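You operate a simulated robot arm through the tools that you are given. There is no shell and no other tool.

You are at the controls of a simulated two-armed robot. One attempt, no reset.

## Task
Brush amber tint over the white fill of the orange dish.
Fine: from the short jar, with the red brush; rinse it in the clear glass, stand it back and screw the lid back on.

It is judged by the outcome, as a careful person would: the job done as asked, and still so three seconds after it is handed in. It fails if anything else is knocked over, pushed out of place, dropped, spilled or broken. Lids that push on must go on centred and level and be pressed home; caps that screw on are set level and turned clockwise until they are tight.

## Robot
Two 7-joint arms with two-finger parallel grippers on one trunk that stands fixed in place. Base frame: the origin is at the foot of the trunk, x ahead of it, y to its left, z up; the work surface is at about z = 74.3. Readings come in cm, degrees, newtons and seconds.
The left shoulder is at [7.1, 15.6, 113], the right one opposite. Payload 3.91 kg a hand.
The TCP of each hand is the grasp point between the finger pads, 3 cm short of the fingertips. In the tool frame z runs along the fingers and y along their closing line. Largest opening 11 cm; finger width 2, thickness 1; the body of the gripper, 4.8 by 11.2 cm, starts 5.5 cm behind the TCP.
Orientation is told as [roll, pitch, yaw] about the base's x, y, z axes, in that order, counted from this pose: with the fingers straight down and closing along the base's y, the tool's x points along the base's -x, its y along +y and its z along -z.

## Interface
- The arms move only by the tool apply_moves. It takes "left_plan", "right_plan" or both (then of equal length, played together; a hand with none holds still); each is a list of rows, each a list of 3 entries, a list of its own where there are three numbers: the shift along the tool's x, y, z in m, then the turn, a rotation vector about the tool's x, y, z in degrees, then the opening, from 0 (shut) to 1 (fully open). In form: [[[tx, ty, tz], [ax, ay, az], claw], ...]. A call has 1 to 20 rows; each row is the pose to reach, as a shift and turn from the pose commanded when the call began, along the tool's axes at that moment. A row lasts 0.2 s, in which the tool goes at most 5 cm and 8.6 degrees; a call with a longer step from one row to the next is refused whole, and so is a gripper value outside its range. A pose out of reach is approached as far as the arm can. The call stops where the force on the tool passes 90 N (or 10 N more than at its start, if that is more) or the arm is blocked; 0.2 s more then pass. Each finger travels about 10.8 cm/s and halts on what it meets, pressing with about 36 N; the grip force reading is that of the motor and also rises with nothing between the fingers. The clock runs only during rows and for 0.2 s after the last one: add rows that repeat a pose to give the fingers time. It gives the time, the measured TCP pose, the force on the tool (base axes), the opening and the grip force at its end, in the units of the frame above (readings bear some noise), with the torque about the TCP (base axes, N m) and any sound that the robot's microphone picked up.
- Cameras (640 x 400 px; columns grow to the right, rows downward): "scene" is now at [12.26, -5.84, 137.62]; the picture's right is [-0.56, -0.83, 0.00], its down [-0.37, 0.25, -0.89] and it looks along [0.74, -0.50, -0.45] (base axes); focal length 339 px, centre (320, 200). "left" rides on the left gripper at [7.2, -1.7, -10.3] in its tool frame; the picture's right is [0.23, 0.97, 0.00], its down [-0.76, 0.18, -0.62] and it looks along [-0.61, 0.14, 0.78] (tool axes); focal length 222 px, centre (320, 200). "right" rides on the right gripper at [7.2, 1.7, -10.3] in its tool frame; the picture's right is [-0.23, 0.97, 0.00], its down [-0.76, -0.18, -0.62] and it looks along [-0.61, -0.14, 0.78] (tool axes); focal length 222 px, centre (320, 200). There is no depth. A picture from a camera that has moved, and an enlarged one, comes with that camera's place and axes in the base frame and with its lens. The place of the scene camera against the robot may be out by one fixed shift of up to 1.2 cm in any direction.
- capture(camera): a new picture of that camera. It takes no simulated time.
- raise_lower(by): slides the trunk up (or, below 0, down) by that many cm; the arms and the scene camera ride with it, the base frame stays. It gives what a move gives, with no picture.
- head_to(pan, tilt): turns the head with the scene camera to pan (to the left, within 86 degrees either way) and tilt (down, from -29 to 69), counted from straight ahead of the robot. It gives what a move gives.
- zoom(camera, box): a new picture of the part [left, top, right, bottom] of that camera's present view, enlarged. It takes no simulated time.
- finish_job(): hands the job in; it is judged then, once.

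Places have to be worked out from the pictures, the camera data and where the tool is seen. Open the grippers and draw the arms clear of the work before you hand the job in, unless the task says otherwise.

The tools are called as name(argument=value, ...) on one line, values as JSON. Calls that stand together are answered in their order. apply_moves: Moves the arms, as the interface text tells. Its arguments: {"type":"object","properties":{"left_plan":{"type":"array","items":{"type":"array"}},"right_plan":{"type":"array","items":{"type":"array"}}},"required":[]} The other tools are called the same way: raise_lower (by) slides the trunk up or down; head_to (pan, tilt) turns the head that bears the scene camera; capture (camera) takes a picture; zoom (camera, box) takes an enlarged picture of a part of a camera's view; finish_job () hands the job in.

At the start:

```text
t: 0.0
left_tcp_pos: [74.57, -5.75, 114.82]
left_tool_rot: [0.0, 0.1, 0.0]
left_wrist_force: [0.1, 0.0, 0.9]
left_wrist_torque: [0.02, -0.02, 0.04]
left_gripper_width: 11.01
left_gripper_force: 0.0
right_tcp_pos: [59.84, -65.58, 111.76]
right_tool_rot: [-0.1, 0.1, 0.0]
right_wrist_force: [-0.6, -0.3, -0.8]
right_wrist_torque: [0.02, 0.02, 0.01]
right_gripper_width: 11.0
right_gripper_force: 0.0
trunk travel left (down, up): [-57.5, 36.5]
head pan, tilt: [-33.8, 26.7]
```

scene: 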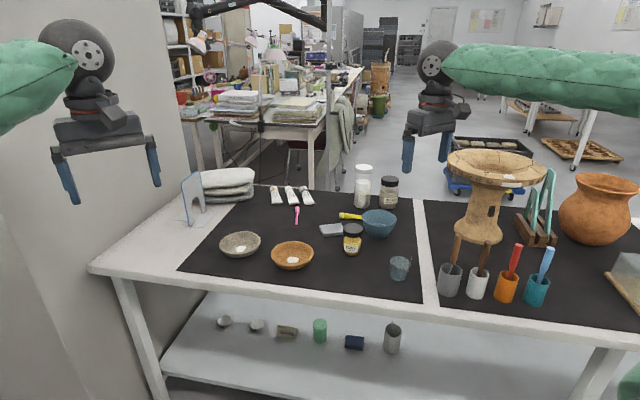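
right: 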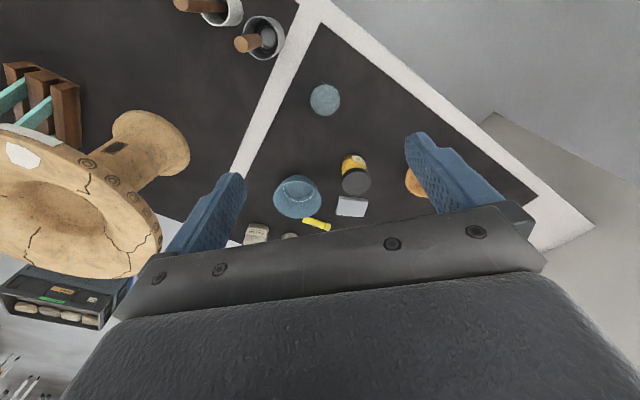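
left: 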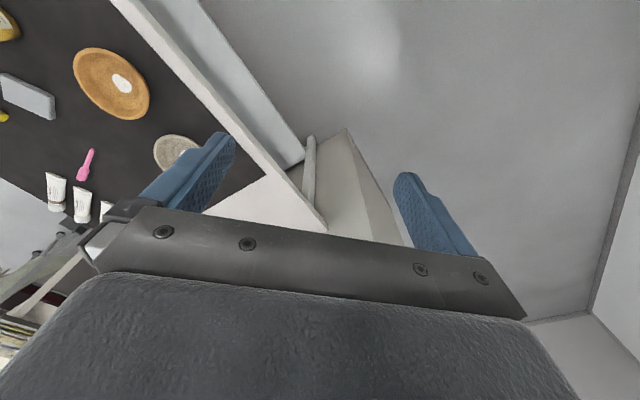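

I'll start by looking at the scene closely: the dishes, the jars and the brush cups.

zoom(camera="scene", box=[200, 150, 430, 294])

zoom(camera="scene", box=[410, 180, 602, 310])

zoom(camera="scene", box=[320, 200, 440, 290])

zoom(camera="right", box=[220, 60, 480, 250])

```text
2.78 times, centred on (315, 222) of scene
camera zoom: at [12.26, -5.84, 137.62], right [-0.56, -0.83, 0.0], down [-0.37, 0.25, -0.89], along [0.74, -0.5, -0.45], focal length 942 px, centre (334, 139)
```

zoom: 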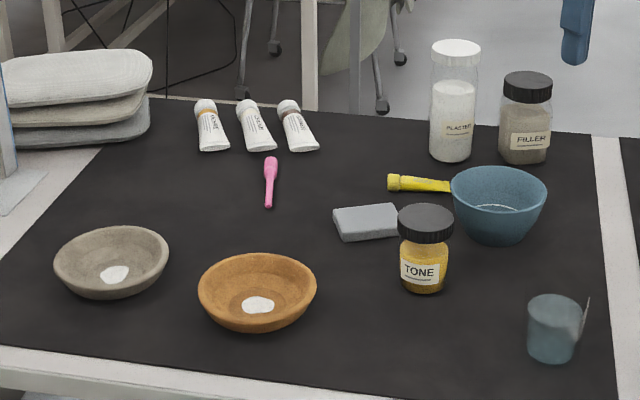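

```text
3.08 times, centred on (506, 245) of scene
camera zoom: at [12.26, -5.84, 137.62], right [-0.56, -0.83, 0.0], down [-0.37, 0.25, -0.89], along [0.74, -0.5, -0.45], focal length 1043 px, centre (-252, 62)
```

zoom: 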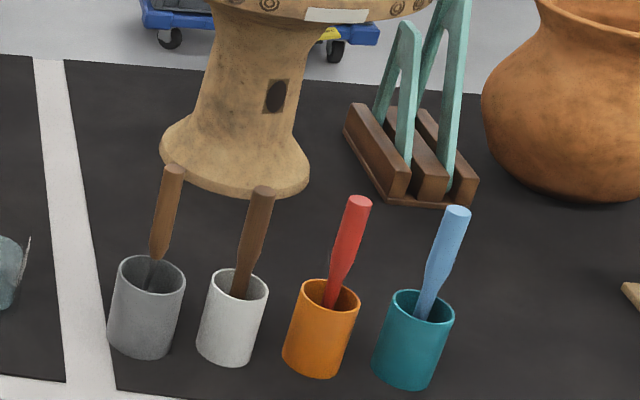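

```text
4.44 times, centred on (380, 245) of scene
camera zoom: at [12.26, -5.84, 137.62], right [-0.56, -0.83, 0.0], down [-0.37, 0.25, -0.89], along [0.74, -0.5, -0.45], focal length 1506 px, centre (53, 0)
```

zoom: 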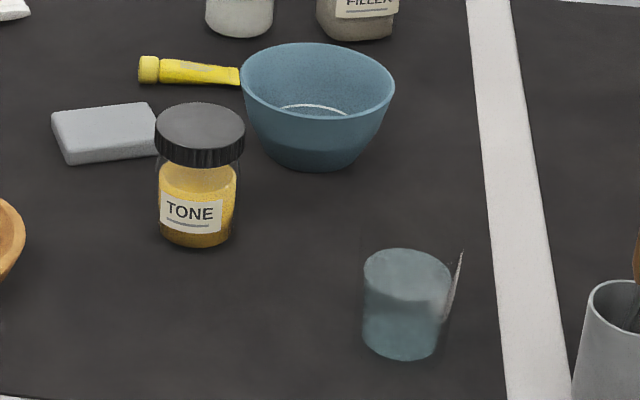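

```text
2.11 times, centred on (350, 155) of right
camera zoom: at [52.66, -63.93, 122.1], right [0.23, 0.97, 0.0], down [0.76, -0.18, 0.62], along [0.61, -0.14, -0.78], focal length 468 px, centre (257, 295)
```

zoom: 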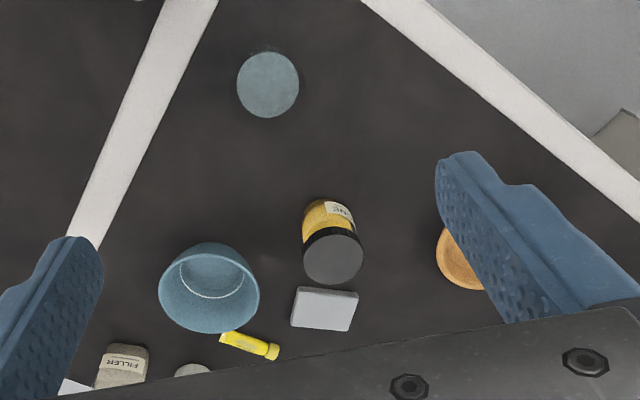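

The task items are the TONE jar (amber, black lid), the orange dish with white fill, the red brush in the orange cup, and the clear glass. I'll shift the right hand so its camera gets a second view of the dish, jar and glass for triangulation.

apply_moves(right_plan=[[[-0.004, 0.031, 0.015], [0, 0, 0], 1], [[-0.009, 0.062, 0.031], [0, 0, 0], 1], [[-0.013, 0.094, 0.047], [0, 0, 0], 1], [[-0.018, 0.125, 0.062], [0, 0, 0], 1], [[-0.022, 0.156, 0.078], [0, 0, 0], 1]])

capture(camera="right")

capture(camera="scene")

```text
t: 1.2
left_tcp_pos: [74.84, -5.75, 114.97]
left_tool_rot: [0.0, 0.2, 0.0]
left_wrist_force: [0.6, 0.6, 0.1]
left_wrist_torque: [0.01, -0.02, -0.01]
left_gripper_width: 11.0
left_gripper_force: 0.1
right_tcp_pos: [62.05, -49.94, 104.13]
right_tool_rot: [0.1, 0.1, 0.0]
right_wrist_force: [1.0, 0.9, 0.1]
right_wrist_torque: [-0.03, -0.01, 0.0]
right_gripper_width: 10.99
right_gripper_force: 0.0
trunk travel left (down, up): [-57.5, 36.5]
head pan, tilt: [-33.8, 26.7]
```

```text
taken
camera right: at [55.01, -48.24, 114.49], right [0.23, 0.97, 0.0], down [0.76, -0.18, 0.62], along [0.61, -0.14, -0.78], focal length 222 px, centre (320, 200)
```

right: 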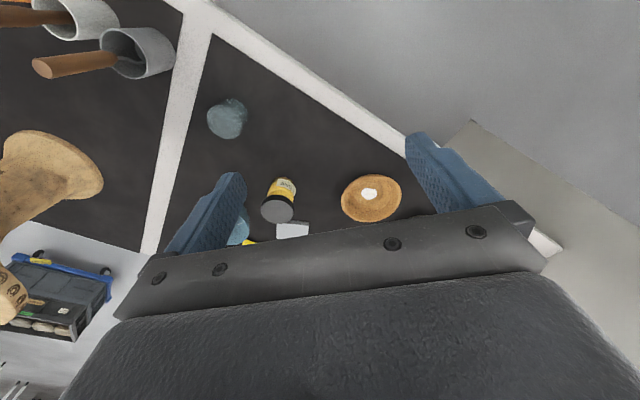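

```text
taken
camera scene: at [12.32, -5.76, 137.62], right [-0.56, -0.83, 0.0], down [-0.37, 0.25, -0.89], along [0.74, -0.5, -0.45], focal length 339 px, centre (320, 200)
```

scene: 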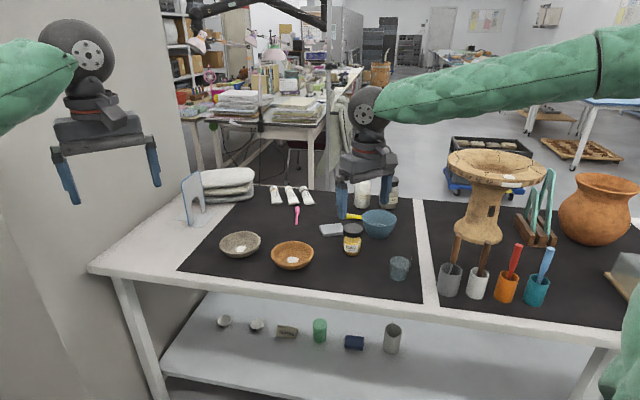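

The view is good, so I'll enlarge the jar, dish and glass for measurement.

zoom(camera="right", box=[240, 150, 420, 262])

zoom(camera="right", box=[180, 80, 276, 140])

zoom(camera="scene", box=[240, 210, 336, 270])

zoom(camera="scene", box=[320, 210, 416, 270])

zoom(camera="scene", box=[370, 240, 450, 290])

zoom(camera="scene", box=[470, 235, 566, 310])

```text
3.56 times, centred on (330, 206) of right
camera zoom: at [55.01, -48.24, 114.49], right [0.23, 0.97, 0.0], down [0.76, -0.18, 0.62], along [0.61, -0.14, -0.78], focal length 790 px, centre (284, 179)
```

zoom: 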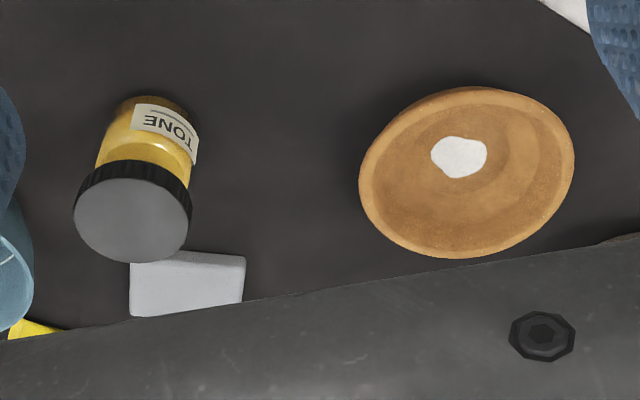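

```text
6.67 times, centred on (228, 110) of right
camera zoom: at [55.01, -48.24, 114.49], right [0.23, 0.97, 0.0], down [0.76, -0.18, 0.62], along [0.61, -0.14, -0.78], focal length 1481 px, centre (933, 800)
```

zoom: 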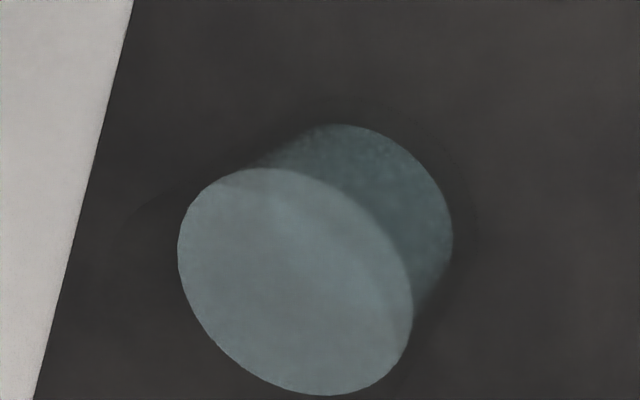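

```text
6.67 times, centred on (288, 240) of scene
camera zoom: at [12.32, -5.76, 137.62], right [-0.56, -0.83, 0.0], down [-0.37, 0.25, -0.89], along [0.74, -0.5, -0.45], focal length 2260 px, centre (533, -67)
```

zoom: 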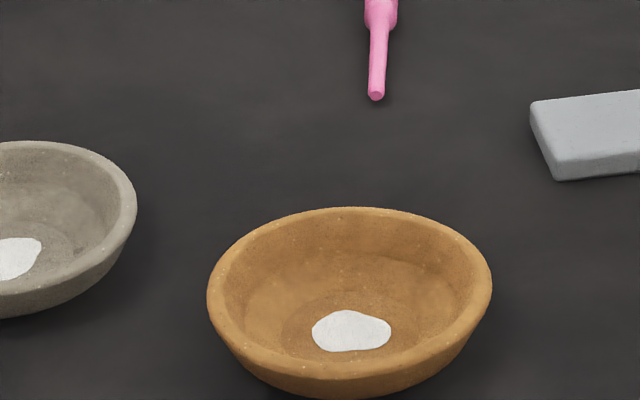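

```text
6.67 times, centred on (368, 240) of scene
camera zoom: at [12.32, -5.76, 137.62], right [-0.56, -0.83, 0.0], down [-0.37, 0.25, -0.89], along [0.74, -0.5, -0.45], focal length 2260 px, centre (0, -67)
```

zoom: 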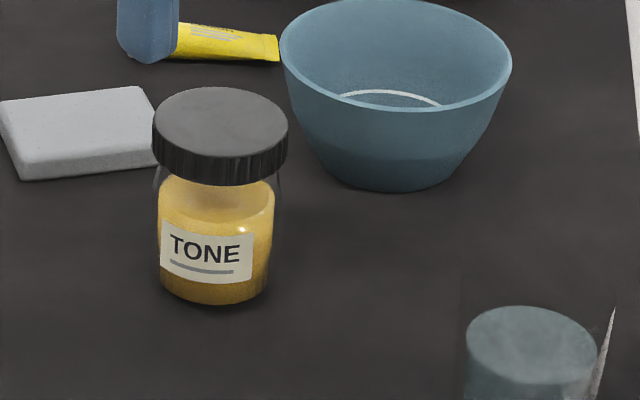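

```text
8.00 times, centred on (410, 265) of scene
camera zoom: at [12.32, -5.76, 137.62], right [-0.56, -0.83, 0.0], down [-0.37, 0.25, -0.89], along [0.74, -0.5, -0.45], focal length 2712 px, centre (-400, -320)
```

zoom: 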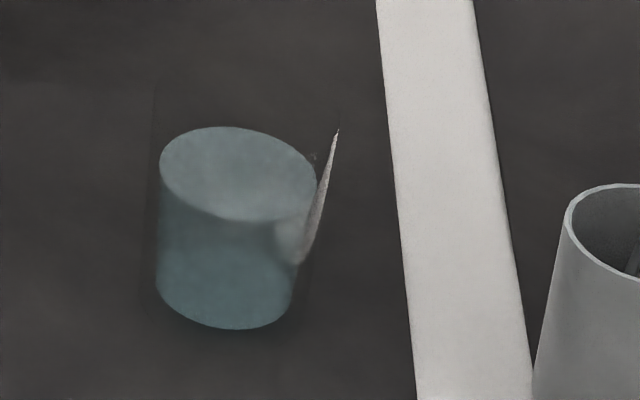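

```text
5.33 times, centred on (518, 272) of scene
camera zoom: at [12.32, -5.76, 137.62], right [-0.56, -0.83, 0.0], down [-0.37, 0.25, -0.89], along [0.74, -0.5, -0.45], focal length 1808 px, centre (-736, -187)
```

zoom: 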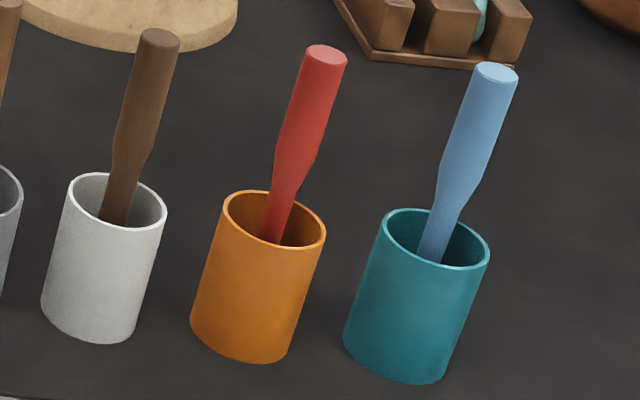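

The glass walls are almost invisible; what shows is mainly the water. I'll zoom in more to find the glass rim.

zoom(camera="scene", box=[384, 244, 420, 284])

zoom(camera="right", box=[190, 80, 262, 150])

zoom(camera="scene", box=[335, 215, 371, 260])

```text
10.00 times, centred on (402, 264) of scene
camera zoom: at [12.32, -5.76, 137.62], right [-0.56, -0.83, 0.0], down [-0.37, 0.25, -0.89], along [0.74, -0.5, -0.45], focal length 3390 px, centre (-500, -440)
```

zoom: 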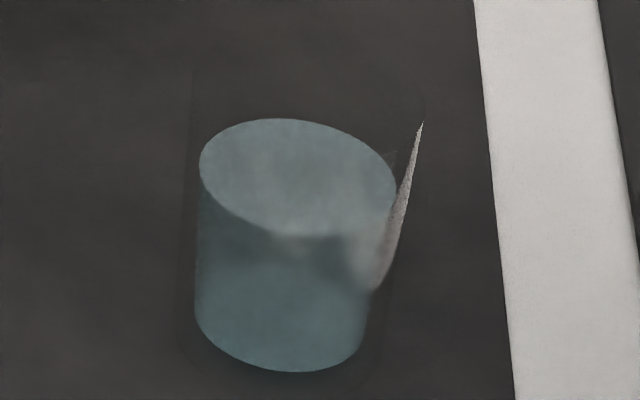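

```text
5.71 times, centred on (226, 115) of right
camera zoom: at [55.01, -48.24, 114.49], right [0.23, 0.97, 0.0], down [0.76, -0.18, 0.62], along [0.61, -0.14, -0.78], focal length 1269 px, centre (857, 686)
```

zoom: 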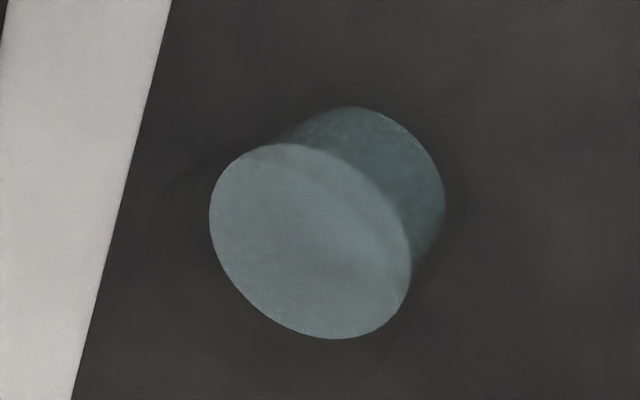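

```text
8.89 times, centred on (353, 238) of scene
camera zoom: at [12.32, -5.76, 137.62], right [-0.56, -0.83, 0.0], down [-0.37, 0.25, -0.89], along [0.74, -0.5, -0.45], focal length 3013 px, centre (27, -133)
```

zoom: 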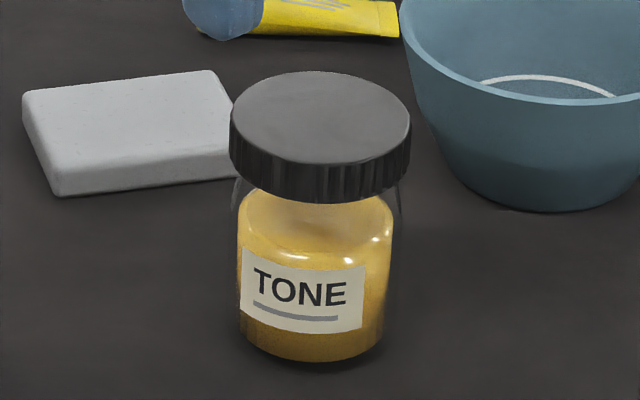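

The jar lid is near (79.9, -62.5) with its top at about z 83, and the dish fill is near (86, -44.4). Next I'll swing the right hand round, turned toward the cups, to measure the red brush.

apply_moves(right_plan=[[[0.0343, -0.0266, -0.0024], [0, 0, 7.5], 1], [[0.0686, -0.0532, -0.0048], [0, 0, 15], 1], [[0.1029, -0.0797, -0.0071], [0, 0, 22.5], 1], [[0.1373, -0.1063, -0.0095], [0, 0, 30], 1], [[0.1716, -0.1329, -0.0119], [0, 0, 37.5], 1], [[0.2059, -0.1595, -0.0143], [0, 0, 45], 1], [[0.2402, -0.186, -0.0166], [0, 0, 52.5], 1], [[0.2745, -0.2126, -0.019], [0, 0, 60], 1], [[0.2745, -0.2126, -0.019], [0, 0, 60], 1]])

capture(camera="right")

capture(camera="scene")

```text
t: 3.2
left_tcp_pos: [74.83, -5.8, 114.87]
left_tool_rot: [0.0, 0.1, 0.0]
left_wrist_force: [-0.5, -0.9, 0.3]
left_wrist_torque: [-0.02, -0.01, 0.01]
left_gripper_width: 10.98
left_gripper_force: 0.0
right_tcp_pos: [34.59, -71.17, 106.13]
right_tool_rot: [-0.1, 0.1, -60.0]
right_wrist_force: [0.1, 0.2, -0.5]
right_wrist_torque: [0.0, 0.01, 0.0]
right_gripper_width: 11.01
right_gripper_force: 0.0
trunk travel left (down, up): [-57.5, 36.5]
head pan, tilt: [-33.8, 26.7]
```

```text
taken
camera right: at [32.72, -64.24, 116.36], right [0.96, 0.29, 0.0], down [0.23, -0.75, 0.62], along [0.18, -0.6, -0.78], focal length 222 px, centre (320, 200)
```

right: 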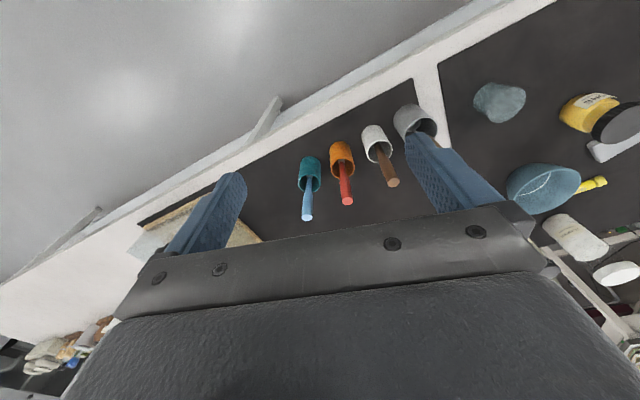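

```text
taken
camera scene: at [12.34, -5.85, 137.61], right [-0.56, -0.83, 0.0], down [-0.37, 0.25, -0.89], along [0.74, -0.5, -0.45], focal length 339 px, centre (320, 200)
```

scene: 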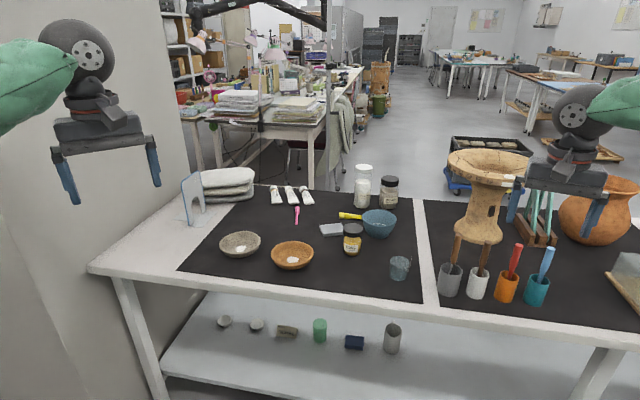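

zoom(camera="right", box=[280, 120, 420, 220])

zoom(camera="scene", box=[486, 236, 534, 308])

zoom(camera="right", box=[460, 70, 540, 130])

```text
4.00 times, centred on (350, 170) of right
camera zoom: at [32.72, -64.24, 116.36], right [0.96, 0.29, 0.0], down [0.23, -0.75, 0.62], along [0.18, -0.6, -0.78], focal length 888 px, centre (200, 320)
```

zoom: 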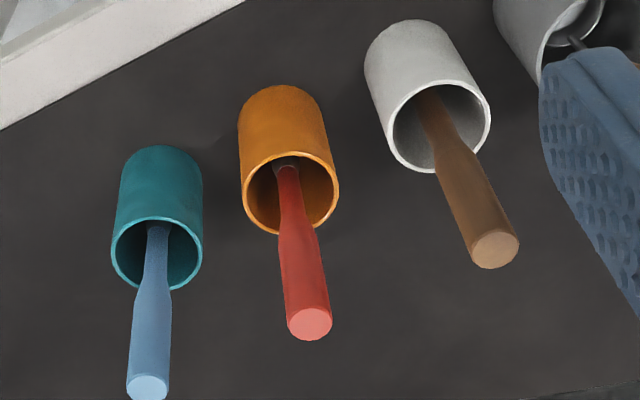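

```text
5.56 times, centred on (510, 272) of scene
camera zoom: at [12.34, -5.85, 137.61], right [-0.56, -0.83, 0.0], down [-0.37, 0.25, -0.89], along [0.74, -0.5, -0.45], focal length 1883 px, centre (-736, -200)
```

zoom: 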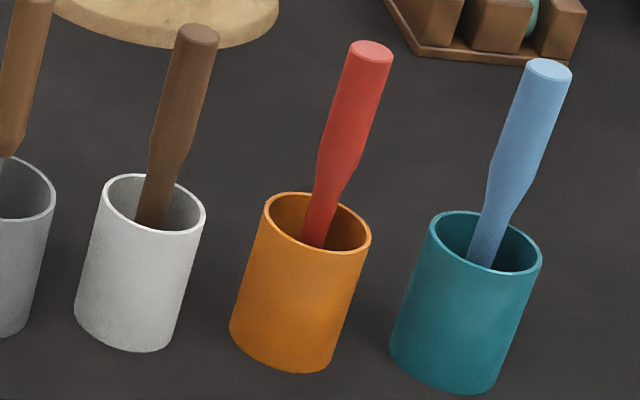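

```text
6.67 times, centred on (500, 100) of right
camera zoom: at [32.72, -64.24, 116.36], right [0.96, 0.29, 0.0], down [0.23, -0.75, 0.62], along [0.18, -0.6, -0.78], focal length 1481 px, centre (-880, 867)
```

zoom: 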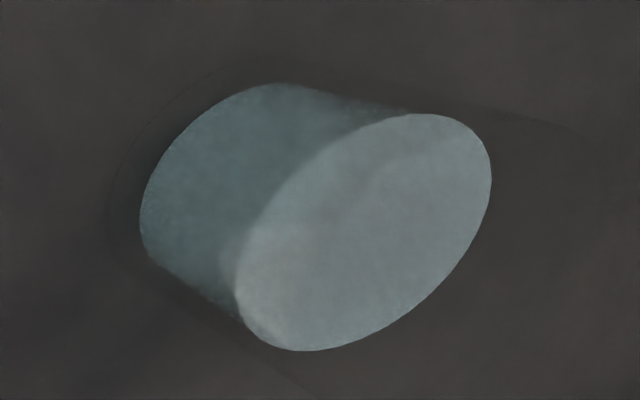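

The brush stands upright in the centre of its cup at about (42.4, -82.45), handle top near z 91, rim near z 81.8. Next I'll check whether the right hand reaches straight down over the jar.

apply_moves(right_plan=[[[-0.0151, 0.0436, 0.004], [0, 0, -6], 1], [[-0.0302, 0.0872, 0.008], [0, 0, -12], 1], [[-0.0454, 0.1307, 0.012], [0, 0, -18], 1], [[-0.0605, 0.1743, 0.016], [0, 0, -24], 1], [[-0.0756, 0.2179, 0.02], [0, 0, -30], 1], [[-0.0907, 0.2615, 0.024], [0, 0, -36], 1], [[-0.1058, 0.3051, 0.028], [0, 0, -42], 1], [[-0.121, 0.3486, 0.032], [0, 0, -48], 1], [[-0.1361, 0.3922, 0.036], [0, 0, -54], 1], [[-0.1512, 0.4358, 0.04], [0, 0, -60], 1], [[-0.1512, 0.4358, 0.04], [0, 0, -60], 1]])

capture(camera="scene")

capture(camera="right")

```text
t: 5.6
left_tcp_pos: [74.42, -5.85, 115.16]
left_tool_rot: [0.0, 0.0, 0.0]
left_wrist_force: [-0.2, 0.7, -0.7]
left_wrist_torque: [0.03, 0.0, -0.03]
left_gripper_width: 10.98
left_gripper_force: 0.1
right_tcp_pos: [79.8, -62.28, 102.0]
right_tool_rot: [-0.1, -0.2, 0.0]
right_wrist_force: [-0.3, 0.2, 0.2]
right_wrist_torque: [0.01, -0.05, 0.0]
right_gripper_width: 10.99
right_gripper_force: 0.1
trunk travel left (down, up): [-57.5, 36.5]
head pan, tilt: [-33.8, 26.7]
```

```text
taken
camera scene: at [12.07, -5.86, 137.66], right [-0.56, -0.83, 0.0], down [-0.37, 0.25, -0.89], along [0.74, -0.5, -0.45], focal length 339 px, centre (320, 200)
```

scene: 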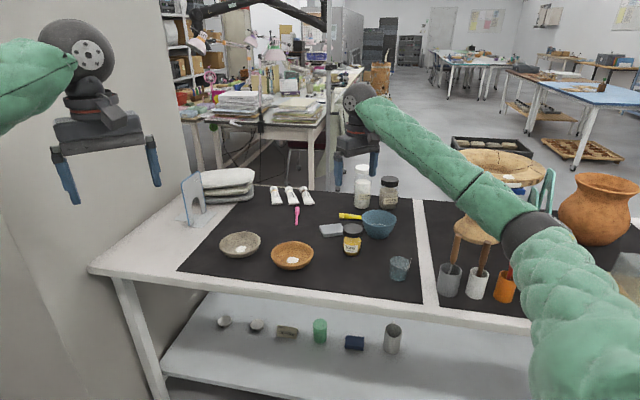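

```text
taken
camera right: at [72.65, -60.67, 112.35], right [0.23, 0.97, 0.0], down [0.76, -0.18, 0.62], along [0.61, -0.14, -0.78], focal length 222 px, centre (320, 200)
```

right: 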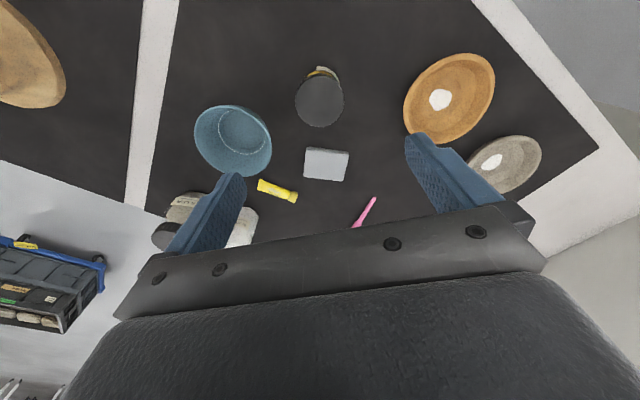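

The right hand reaches over the jar. I'll test how far it can turn about the vertical here, first counter-clockwise.

apply_moves(right_plan=[[[0, 0, 0], [0, 0, -8.4], 1], [[0, 0, 0], [0, 0, -16.8], 1], [[0, 0, 0], [0, 0, -25.2], 1], [[0, 0, 0], [0, 0, -33.6], 1], [[0, 0, 0], [0, 0, -42], 1], [[0, 0, 0], [0, 0, -50.4], 1], [[0, 0, 0], [0, 0, -58.8], 1], [[0, 0, 0], [0, 0, -67.2], 1], [[0, 0, 0], [0, 0, -75.6], 1], [[0, 0, 0], [0, 0, -84], 1], [[0, 0, 0], [0, 0, -92.4], 1], [[0, 0, 0], [0, 0, -100.8], 1], [[0, 0, 0], [0, 0, -109.2], 1], [[0, 0, 0], [0, 0, -117.6], 1], [[0, 0, 0], [0, 0, -126], 1], [[0, 0, 0], [0, 0, -134.4], 1], [[0, 0, 0], [0, 0, -142.8], 1], [[0, 0, 0], [0, 0, -150], 1]])

```text
t: 9.4
left_tcp_pos: [74.68, -5.62, 114.84]
left_tool_rot: [-0.1, 0.0, 0.0]
left_wrist_force: [0.0, -0.1, 0.7]
left_wrist_torque: [0.0, 0.0, 0.02]
left_gripper_width: 11.02
left_gripper_force: 0.0
right_tcp_pos: [79.78, -62.45, 101.82]
right_tool_rot: [0.0, -0.1, 150.2]
right_wrist_force: [0.5, -0.5, 0.7]
right_wrist_torque: [0.0, 0.03, 0.0]
right_gripper_width: 10.99
right_gripper_force: 0.1
trunk travel left (down, up): [-57.5, 36.5]
head pan, tilt: [-33.8, 26.7]
```

It reaches +150°. Now the clockwise direction.

apply_moves(right_plan=[[[0, 0, 0], [0, 0, 8.5], 1], [[0, 0, 0], [0, 0, 17], 1], [[0, 0, 0], [0, 0, 25.5], 1], [[0, 0, 0], [0, 0, 34], 1], [[0, 0, 0], [0, 0, 42.5], 1], [[0, 0, 0], [0, 0, 51], 1], [[0, 0, 0], [0, 0, 59.5], 1], [[0, 0, 0], [0, 0, 68], 1], [[0, 0, 0], [0, 0, 76.5], 1], [[0, 0, 0], [0, 0, 85], 1], [[0, 0, 0], [0, 0, 93.5], 1], [[0, 0, 0], [0, 0, 102], 1], [[0, 0, 0], [0, 0, 110.5], 1], [[0, 0, 0], [0, 0, 119], 1], [[0, 0, 0], [0, 0, 127.5], 1], [[0, 0, 0], [0, 0, 136], 1], [[0, 0, 0], [0, 0, 144.5], 1], [[0, 0, 0], [0, 0, 153], 1], [[0, 0, 0], [0, 0, 161.5], 1], [[0, 0, 0], [0, 0, 170], 1]])

apply_moves(right_plan=[[[0, 0, 0], [0, 0, 8.5], 1], [[0, 0, 0], [0, 0, 17], 1], [[0, 0, 0], [0, 0, 25.5], 1], [[0, 0, 0], [0, 0, 34], 1], [[0, 0, 0], [0, 0, 42.5], 1], [[0, 0, 0], [0, 0, 51], 1], [[0, 0, 0], [0, 0, 59.5], 1], [[0, 0, 0], [0, 0, 68], 1], [[0, 0, 0], [0, 0, 76.5], 1], [[0, 0, 0], [0, 0, 85], 1], [[0, 0, 0], [0, 0, 93.5], 1], [[0, 0, 0], [0, 0, 102], 1], [[0, 0, 0], [0, 0, 110.5], 1], [[0, 0, 0], [0, 0, 119], 1], [[0, 0, 0], [0, 0, 127.5], 1]])

capture(camera="scene")

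```text
t: 13.6
left_tcp_pos: [74.75, -5.72, 114.88]
left_tool_rot: [-0.1, 0.0, 0.0]
left_wrist_force: [0.8, -0.7, -0.6]
left_wrist_torque: [0.02, 0.01, -0.01]
left_gripper_width: 11.01
left_gripper_force: 0.0
right_tcp_pos: [79.82, -62.5, 101.97]
right_tool_rot: [0.0, 0.1, -20.1]
right_wrist_force: [0.3, 0.1, 0.0]
right_wrist_torque: [0.02, -0.04, 0.02]
right_gripper_width: 10.99
right_gripper_force: 0.0
trunk travel left (down, up): [-57.5, 36.5]
head pan, tilt: [-33.8, 26.7]
```

```text
t: 16.8
left_tcp_pos: [74.67, -5.74, 114.85]
left_tool_rot: [-0.1, 0.0, 0.0]
left_wrist_force: [0.9, -0.2, 0.7]
left_wrist_torque: [0.0, -0.02, 0.01]
left_gripper_width: 11.01
left_gripper_force: 0.2
right_tcp_pos: [79.85, -62.55, 101.8]
right_tool_rot: [0.0, 0.0, -147.6]
right_wrist_force: [0.1, -0.3, 0.6]
right_wrist_torque: [-0.02, 0.01, -0.02]
right_gripper_width: 11.0
right_gripper_force: 0.2
trunk travel left (down, up): [-57.5, 36.5]
head pan, tilt: [-33.8, 26.7]
```

```text
taken
camera scene: at [12.28, -5.83, 137.62], right [-0.56, -0.83, 0.0], down [-0.37, 0.25, -0.89], along [0.74, -0.5, -0.45], focal length 339 px, centre (320, 200)
```

scene: 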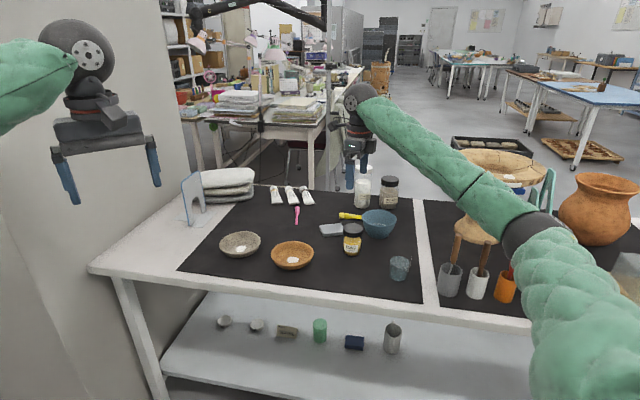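

The right wrist has about 300° of turn here, enough for nearly a full turn per grip. Now I'll bring the left hand round to hold the jar body: first turning it toward the jar in free air.

apply_moves(left_plan=[[[0.0209, -0.0347, 0.0143], [0, 0, 6.714], 0.9], [[0.0417, -0.0694, 0.0286], [0, 0, 13.43], 0.85], [[0.0626, -0.1041, 0.0429], [0, 0, 20.14], 0.8], [[0.0834, -0.1389, 0.0571], [0, 0, 26.86], 0.8], [[0.1043, -0.1736, 0.0714], [0, 0, 33.57], 0.8], [[0.1251, -0.2083, 0.0857], [0, 0, 40.29], 0.8], [[0.146, -0.243, 0.1], [0, 0, 47], 0.8]])

apply_moves(left_plan=[[[0, 0, 0], [0, -7.857, 0], 0.8], [[0, 0, 0], [0, -15.71, 0], 0.8], [[0, 0, 0], [0, -23.57, 0], 0.8], [[0, 0, 0], [0, -31.43, 0], 0.8], [[0, 0, 0], [0, -39.29, 0], 0.8], [[0, 0, 0], [0, -47.14, 0], 0.8], [[0, 0, 0], [0, -55, 0], 0.8], [[0, 0, 0], [0, -55, 0], 0.8]])

capture(camera="scene")

capture(camera="right")

capture(camera="left")

```text
t: 18.4
left_tcp_pos: [60.25, -30.33, 104.98]
left_tool_rot: [0.1, 0.1, -46.9]
left_wrist_force: [-0.5, -0.4, 0.5]
left_wrist_torque: [0.03, 0.03, 0.0]
left_gripper_width: 8.81
left_gripper_force: 0.1
right_tcp_pos: [79.84, -62.54, 101.87]
right_tool_rot: [0.0, 0.0, -147.5]
right_wrist_force: [0.6, 0.0, -0.1]
right_wrist_torque: [-0.07, -0.01, -0.02]
right_gripper_width: 10.98
right_gripper_force: 0.1
trunk travel left (down, up): [-57.5, 36.5]
head pan, tilt: [-33.8, 26.7]
```

```text
t: 20.2
left_tcp_pos: [60.18, -30.03, 104.86]
left_tool_rot: [0.0, -55.0, -47.0]
left_wrist_force: [-1.1, 0.0, -0.2]
left_wrist_torque: [0.01, -0.07, 0.03]
left_gripper_width: 8.76
left_gripper_force: 0.0
right_tcp_pos: [79.71, -62.53, 101.77]
right_tool_rot: [0.0, 0.0, -147.5]
right_wrist_force: [0.1, -0.8, -0.2]
right_wrist_torque: [-0.02, -0.05, 0.01]
right_gripper_width: 10.96
right_gripper_force: 0.1
trunk travel left (down, up): [-57.5, 36.5]
head pan, tilt: [-33.8, 26.7]
```

```text
taken
camera scene: at [12.26, -5.87, 137.62], right [-0.56, -0.83, 0.0], down [-0.37, 0.25, -0.89], along [0.74, -0.5, -0.45], focal length 339 px, centre (320, 200)
```

scene: 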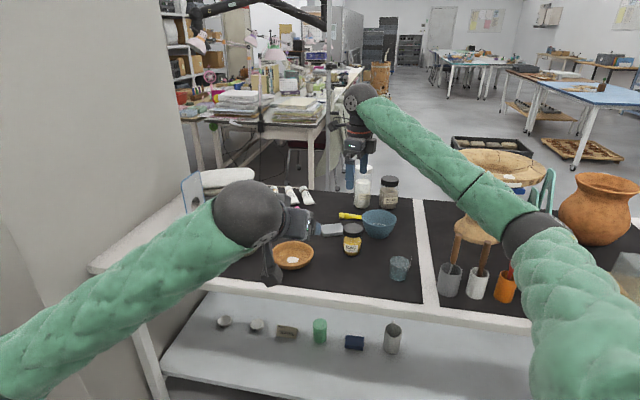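

```text
taken
camera right: at [86.96, -60.19, 112.17], right [0.33, -0.94, 0.0], down [-0.74, -0.26, 0.62], along [-0.59, -0.21, -0.78], focal length 222 px, centre (320, 200)
```

right: 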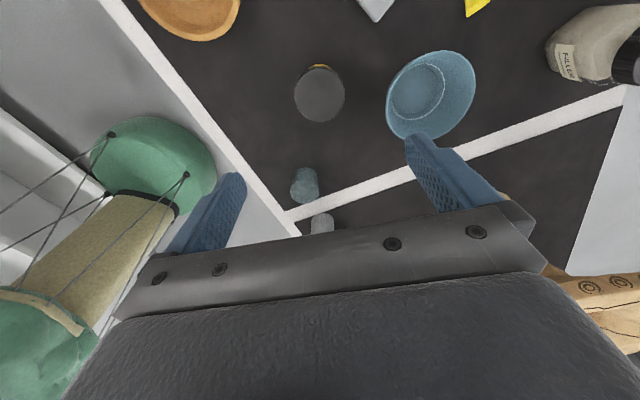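

```text
taken
camera left: at [50.15, -21.99, 104.84], right [0.62, 0.76, -0.19], down [0.08, 0.18, 0.98], along [0.78, -0.63, 0.05], focal length 222 px, centre (320, 200)
```

left: 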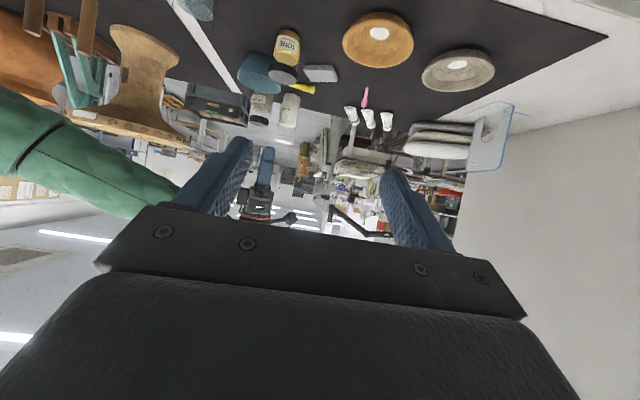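

The left hand is tilted 35° below horizontal; its camera hangs below it. I'll look closely at the size of that camera body to plan table clearance.

zoom(camera="scene", box=[210, 170, 370, 290])

zoom(camera="scene", box=[320, 70, 400, 200])

```text
3.33 times, centred on (290, 230) of scene
camera zoom: at [12.26, -5.87, 137.62], right [-0.56, -0.83, 0.0], down [-0.37, 0.25, -0.89], along [0.74, -0.5, -0.45], focal length 1130 px, centre (420, 100)
```

zoom: 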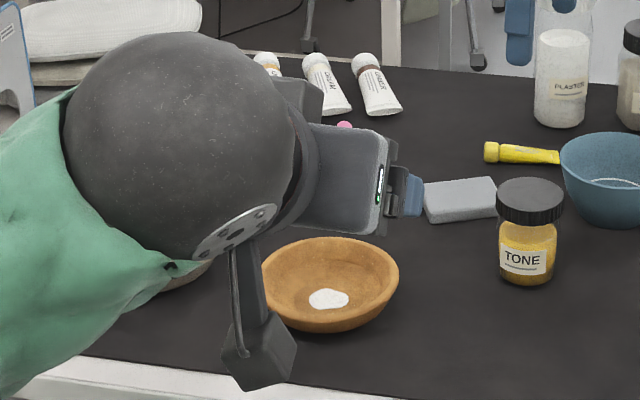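

```text
3.08 times, centred on (360, 135) of scene
camera zoom: at [12.26, -5.87, 137.62], right [-0.56, -0.83, 0.0], down [-0.37, 0.25, -0.89], along [0.74, -0.5, -0.45], focal length 1043 px, centre (197, 400)
```

zoom: 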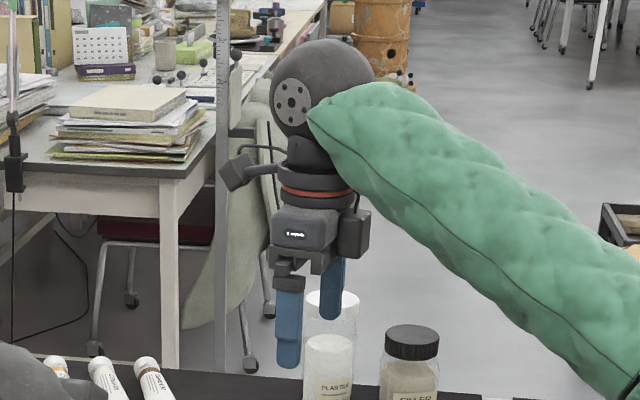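

The camera box is about 3 cm, so at full left-arm stretch it would be tight against the table. My plan is to have the right hand lift the jar by its lid a few cm toward the edge, where the left can hold it. I'll refine the lid position first.

zoom(camera="right", box=[270, 50, 370, 136])

zoom(camera="left", box=[250, 20, 330, 95])

```text
4.65 times, centred on (320, 93) of right
camera zoom: at [86.96, -60.19, 112.17], right [0.33, -0.94, 0.0], down [-0.74, -0.26, 0.62], along [-0.59, -0.21, -0.78], focal length 1033 px, centre (320, 698)
```

zoom: 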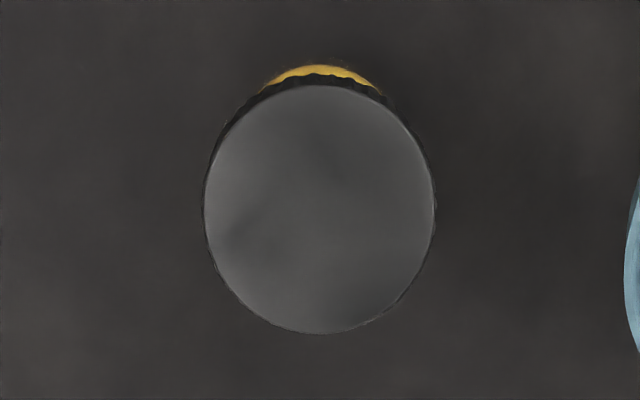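

```text
5.33 times, centred on (290, 58) of left
camera zoom: at [50.15, -21.99, 104.84], right [0.62, 0.76, -0.19], down [0.08, 0.18, 0.98], along [0.78, -0.63, 0.05], focal length 1185 px, centre (480, 960)
```

zoom: 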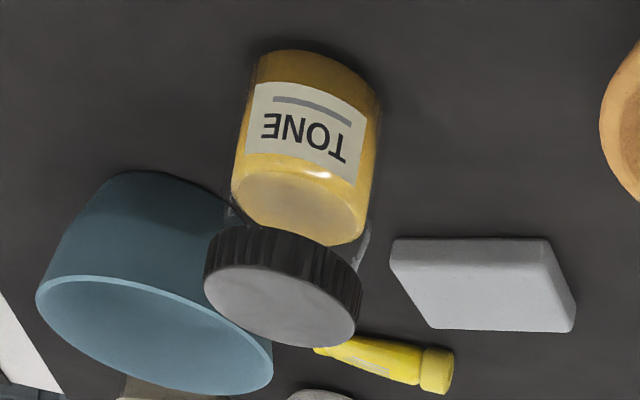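

The lid centre is at about (80.35, -62.45), diameter 6.0, top at z ≈ 82.8. I'll lower the right hand over the lid partway and check alignment.

apply_moves(right_plan=[[[0.0044, 0.0024, 0.04], [0, 0, 0], 0.8], [[0.0044, 0.0024, 0.08], [0, 0, 0], 0.8], [[0.0044, 0.0024, 0.12], [0, 0, 0], 0.8], [[0.0044, 0.0024, 0.12], [0, 0, 0], 0.8]])

capture(camera="right")

zoom(camera="scene", box=[310, 160, 410, 260])

```text
t: 21.2
left_tcp_pos: [60.02, -30.02, 105.04]
left_tool_rot: [-0.1, -55.0, -47.0]
left_wrist_force: [-0.9, 0.4, 0.7]
left_wrist_torque: [-0.01, 0.0, 0.01]
left_gripper_width: 8.81
left_gripper_force: 0.1
right_tcp_pos: [80.2, -62.51, 89.65]
right_tool_rot: [0.0, 0.0, -147.5]
right_wrist_force: [-0.3, -0.7, -0.2]
right_wrist_torque: [-0.02, -0.03, 0.02]
right_gripper_width: 8.81
right_gripper_force: 0.0
trunk travel left (down, up): [-57.5, 36.5]
head pan, tilt: [-33.8, 26.7]
```

```text
taken
camera right: at [87.3, -60.1, 100.02], right [0.33, -0.94, 0.0], down [-0.74, -0.26, 0.62], along [-0.59, -0.21, -0.78], focal length 222 px, centre (320, 200)
```

right: 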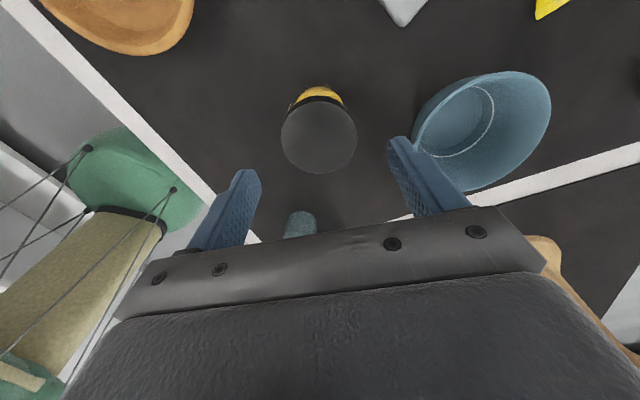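

```text
4.00 times, centred on (360, 210) of scene
camera zoom: at [12.21, -5.8, 137.63], right [-0.56, -0.83, 0.0], down [-0.37, 0.25, -0.89], along [0.74, -0.5, -0.45], focal length 1356 px, centre (160, 160)
```

zoom: 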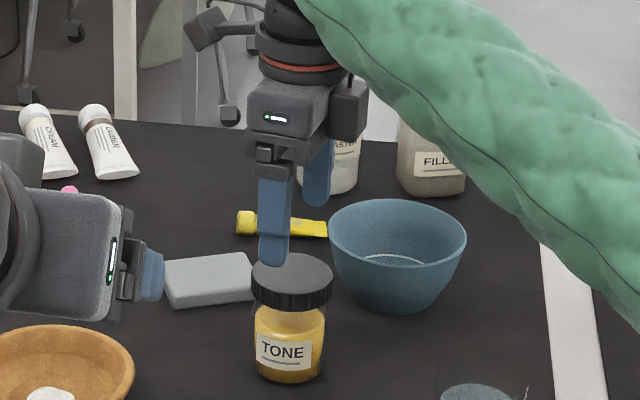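

The lid sits well between the fingers. I'll lower the right hand to TCP z≈83 with a small centring shift, then grip the lid.

apply_moves(right_plan=[[[0.0026, 0.0005, 0.0335], [0, 0, 0], 0.8], [[0.0026, 0.0005, 0.0665], [0, 0, 0], 0.8], [[0.0026, 0.0005, 0.0665], [0, 0, 0], 0.8], [[0.0026, 0.0005, 0.0665], [0, 0, 0], 0.3], [[0.0026, 0.0005, 0.0665], [0, 0, 0], 0.3], [[0.0026, 0.0005, 0.0665], [0, 0, 0], 0.3]])

zoom(camera="scene", box=[310, 160, 410, 260])

capture(camera="right")

```text
t: 22.6
left_tcp_pos: [60.08, -30.08, 104.89]
left_tool_rot: [0.0, -55.1, -47.0]
left_wrist_force: [-0.4, -0.2, -0.1]
left_wrist_torque: [-0.03, -0.01, 0.0]
left_gripper_width: 8.78
left_gripper_force: 0.0
right_tcp_pos: [80.41, -62.48, 83.2]
right_tool_rot: [0.0, 0.0, -147.6]
right_wrist_force: [-1.3, 0.9, 2.1]
right_wrist_torque: [-0.05, 0.02, 0.0]
right_gripper_width: 6.1
right_gripper_force: 36.4
trunk travel left (down, up): [-57.5, 36.5]
head pan, tilt: [-33.8, 26.7]
```

```text
4.00 times, centred on (360, 210) of scene
camera zoom: at [12.25, -5.82, 137.62], right [-0.56, -0.83, 0.0], down [-0.37, 0.25, -0.89], along [0.74, -0.5, -0.45], focal length 1356 px, centre (160, 160)
```

zoom: 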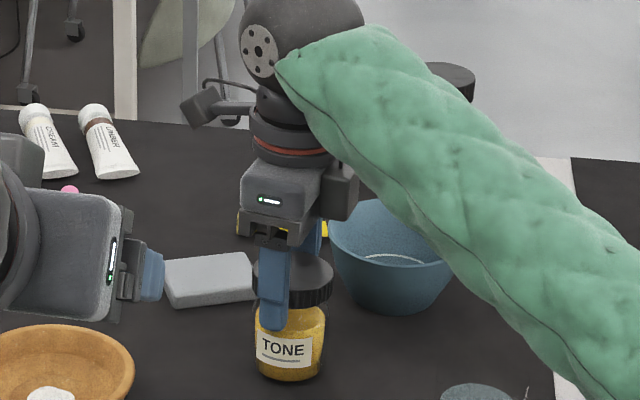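

```text
taken
camera right: at [87.64, -60.07, 93.51], right [0.33, -0.94, 0.0], down [-0.74, -0.26, 0.62], along [-0.59, -0.21, -0.78], focal length 222 px, centre (320, 200)
```

right: 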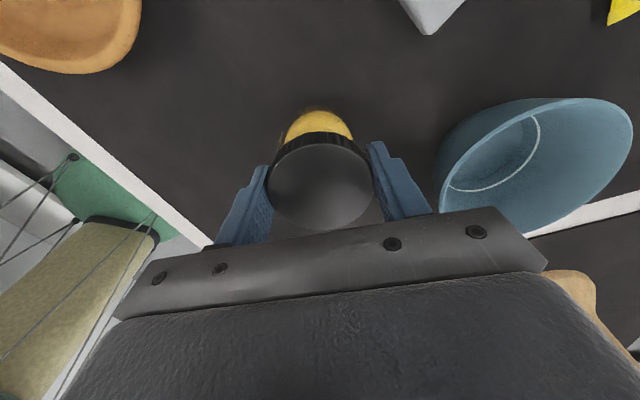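

The lid is gripped (width 6.1). I'll lift the jar 1.5 cm and carry it about 11.5 cm toward the table edge, to about (72.5, -54.0).

apply_moves(right_plan=[[[0, 0, -0.008], [0, 0, 0], 0.3], [[0, 0, -0.015], [0, 0, 0], 0.3], [[0, 0, -0.015], [0, 0, 0], 0.3]])

zoom(camera="scene", box=[310, 160, 410, 260])

capture(camera="scene")

```text
t: 23.4
left_tcp_pos: [60.2, -30.09, 105.02]
left_tool_rot: [0.1, -54.9, -47.0]
left_wrist_force: [0.4, -0.5, 0.8]
left_wrist_torque: [-0.02, -0.02, 0.0]
left_gripper_width: 8.81
left_gripper_force: 0.0
right_tcp_pos: [80.51, -62.29, 84.87]
right_tool_rot: [0.0, 0.0, -147.5]
right_wrist_force: [0.7, -1.6, 1.8]
right_wrist_torque: [-0.2, -0.2, 0.03]
right_gripper_width: 5.95
right_gripper_force: 36.2
trunk travel left (down, up): [-57.5, 36.5]
head pan, tilt: [-33.8, 26.7]
```

```text
4.00 times, centred on (360, 210) of scene
camera zoom: at [12.25, -5.82, 137.63], right [-0.56, -0.83, 0.0], down [-0.37, 0.25, -0.89], along [0.74, -0.5, -0.45], focal length 1356 px, centre (160, 160)
```

zoom: 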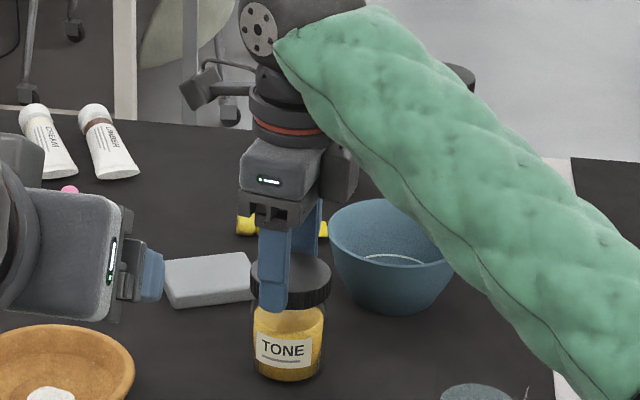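

```text
taken
camera scene: at [12.25, -5.82, 137.63], right [-0.56, -0.83, 0.0], down [-0.37, 0.25, -0.89], along [0.74, -0.5, -0.45], focal length 339 px, centre (320, 200)
```

scene: 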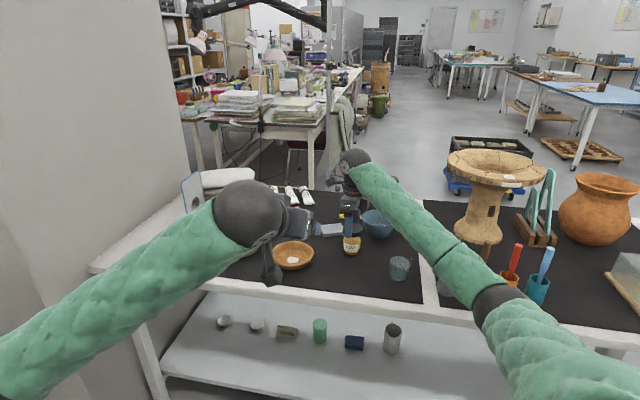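

The jar label hasn't moved in the picture although the hand rose 1.5 cm, so the fingers may have slid on the lid. I'll look closer before moving anything.

capture(camera="right")

zoom(camera="scene", box=[335, 205, 371, 260])

zoom(camera="left", box=[240, 10, 340, 100])

```text
taken
camera right: at [87.68, -60.01, 95.1], right [0.33, -0.94, 0.0], down [-0.74, -0.26, 0.62], along [-0.59, -0.21, -0.78], focal length 222 px, centre (320, 200)
```

right: 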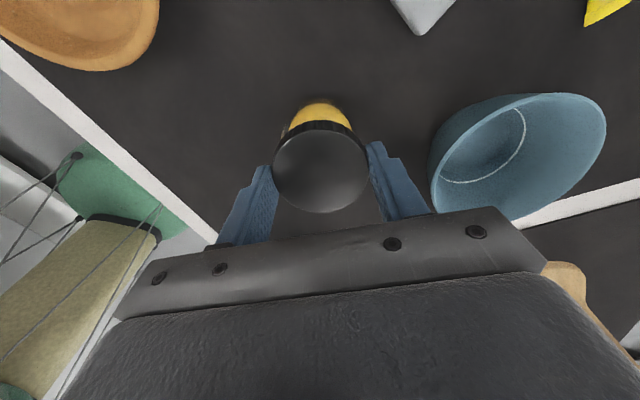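

```text
7.27 times, centred on (353, 232) of scene
camera zoom: at [12.25, -5.82, 137.63], right [-0.56, -0.83, 0.0], down [-0.37, 0.25, -0.89], along [0.74, -0.5, -0.45], focal length 2465 px, centre (80, -36)
```

zoom: 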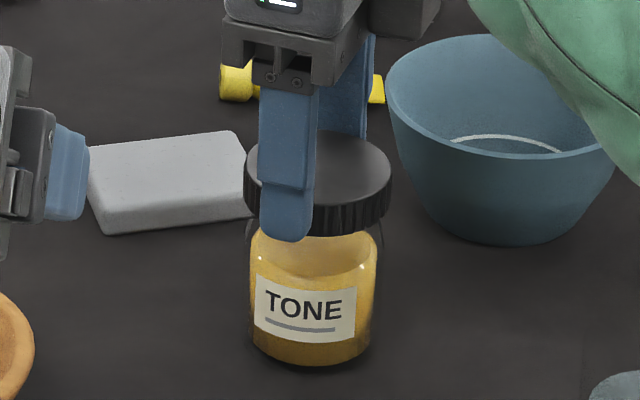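

```text
4.44 times, centred on (290, 55) of left
camera zoom: at [50.14, -21.96, 104.87], right [0.62, 0.76, -0.19], down [0.08, 0.17, 0.98], along [0.78, -0.63, 0.05], focal length 987 px, centre (453, 844)
```

zoom: 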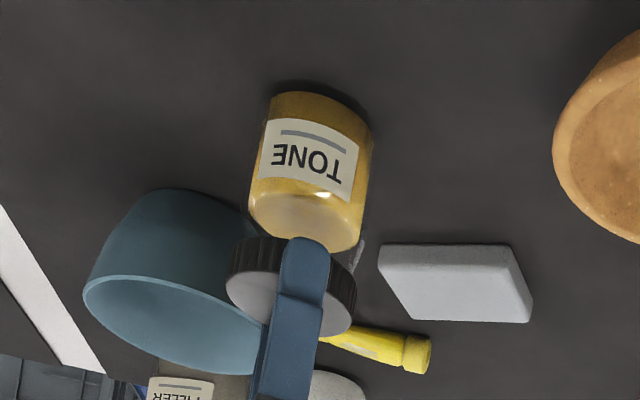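

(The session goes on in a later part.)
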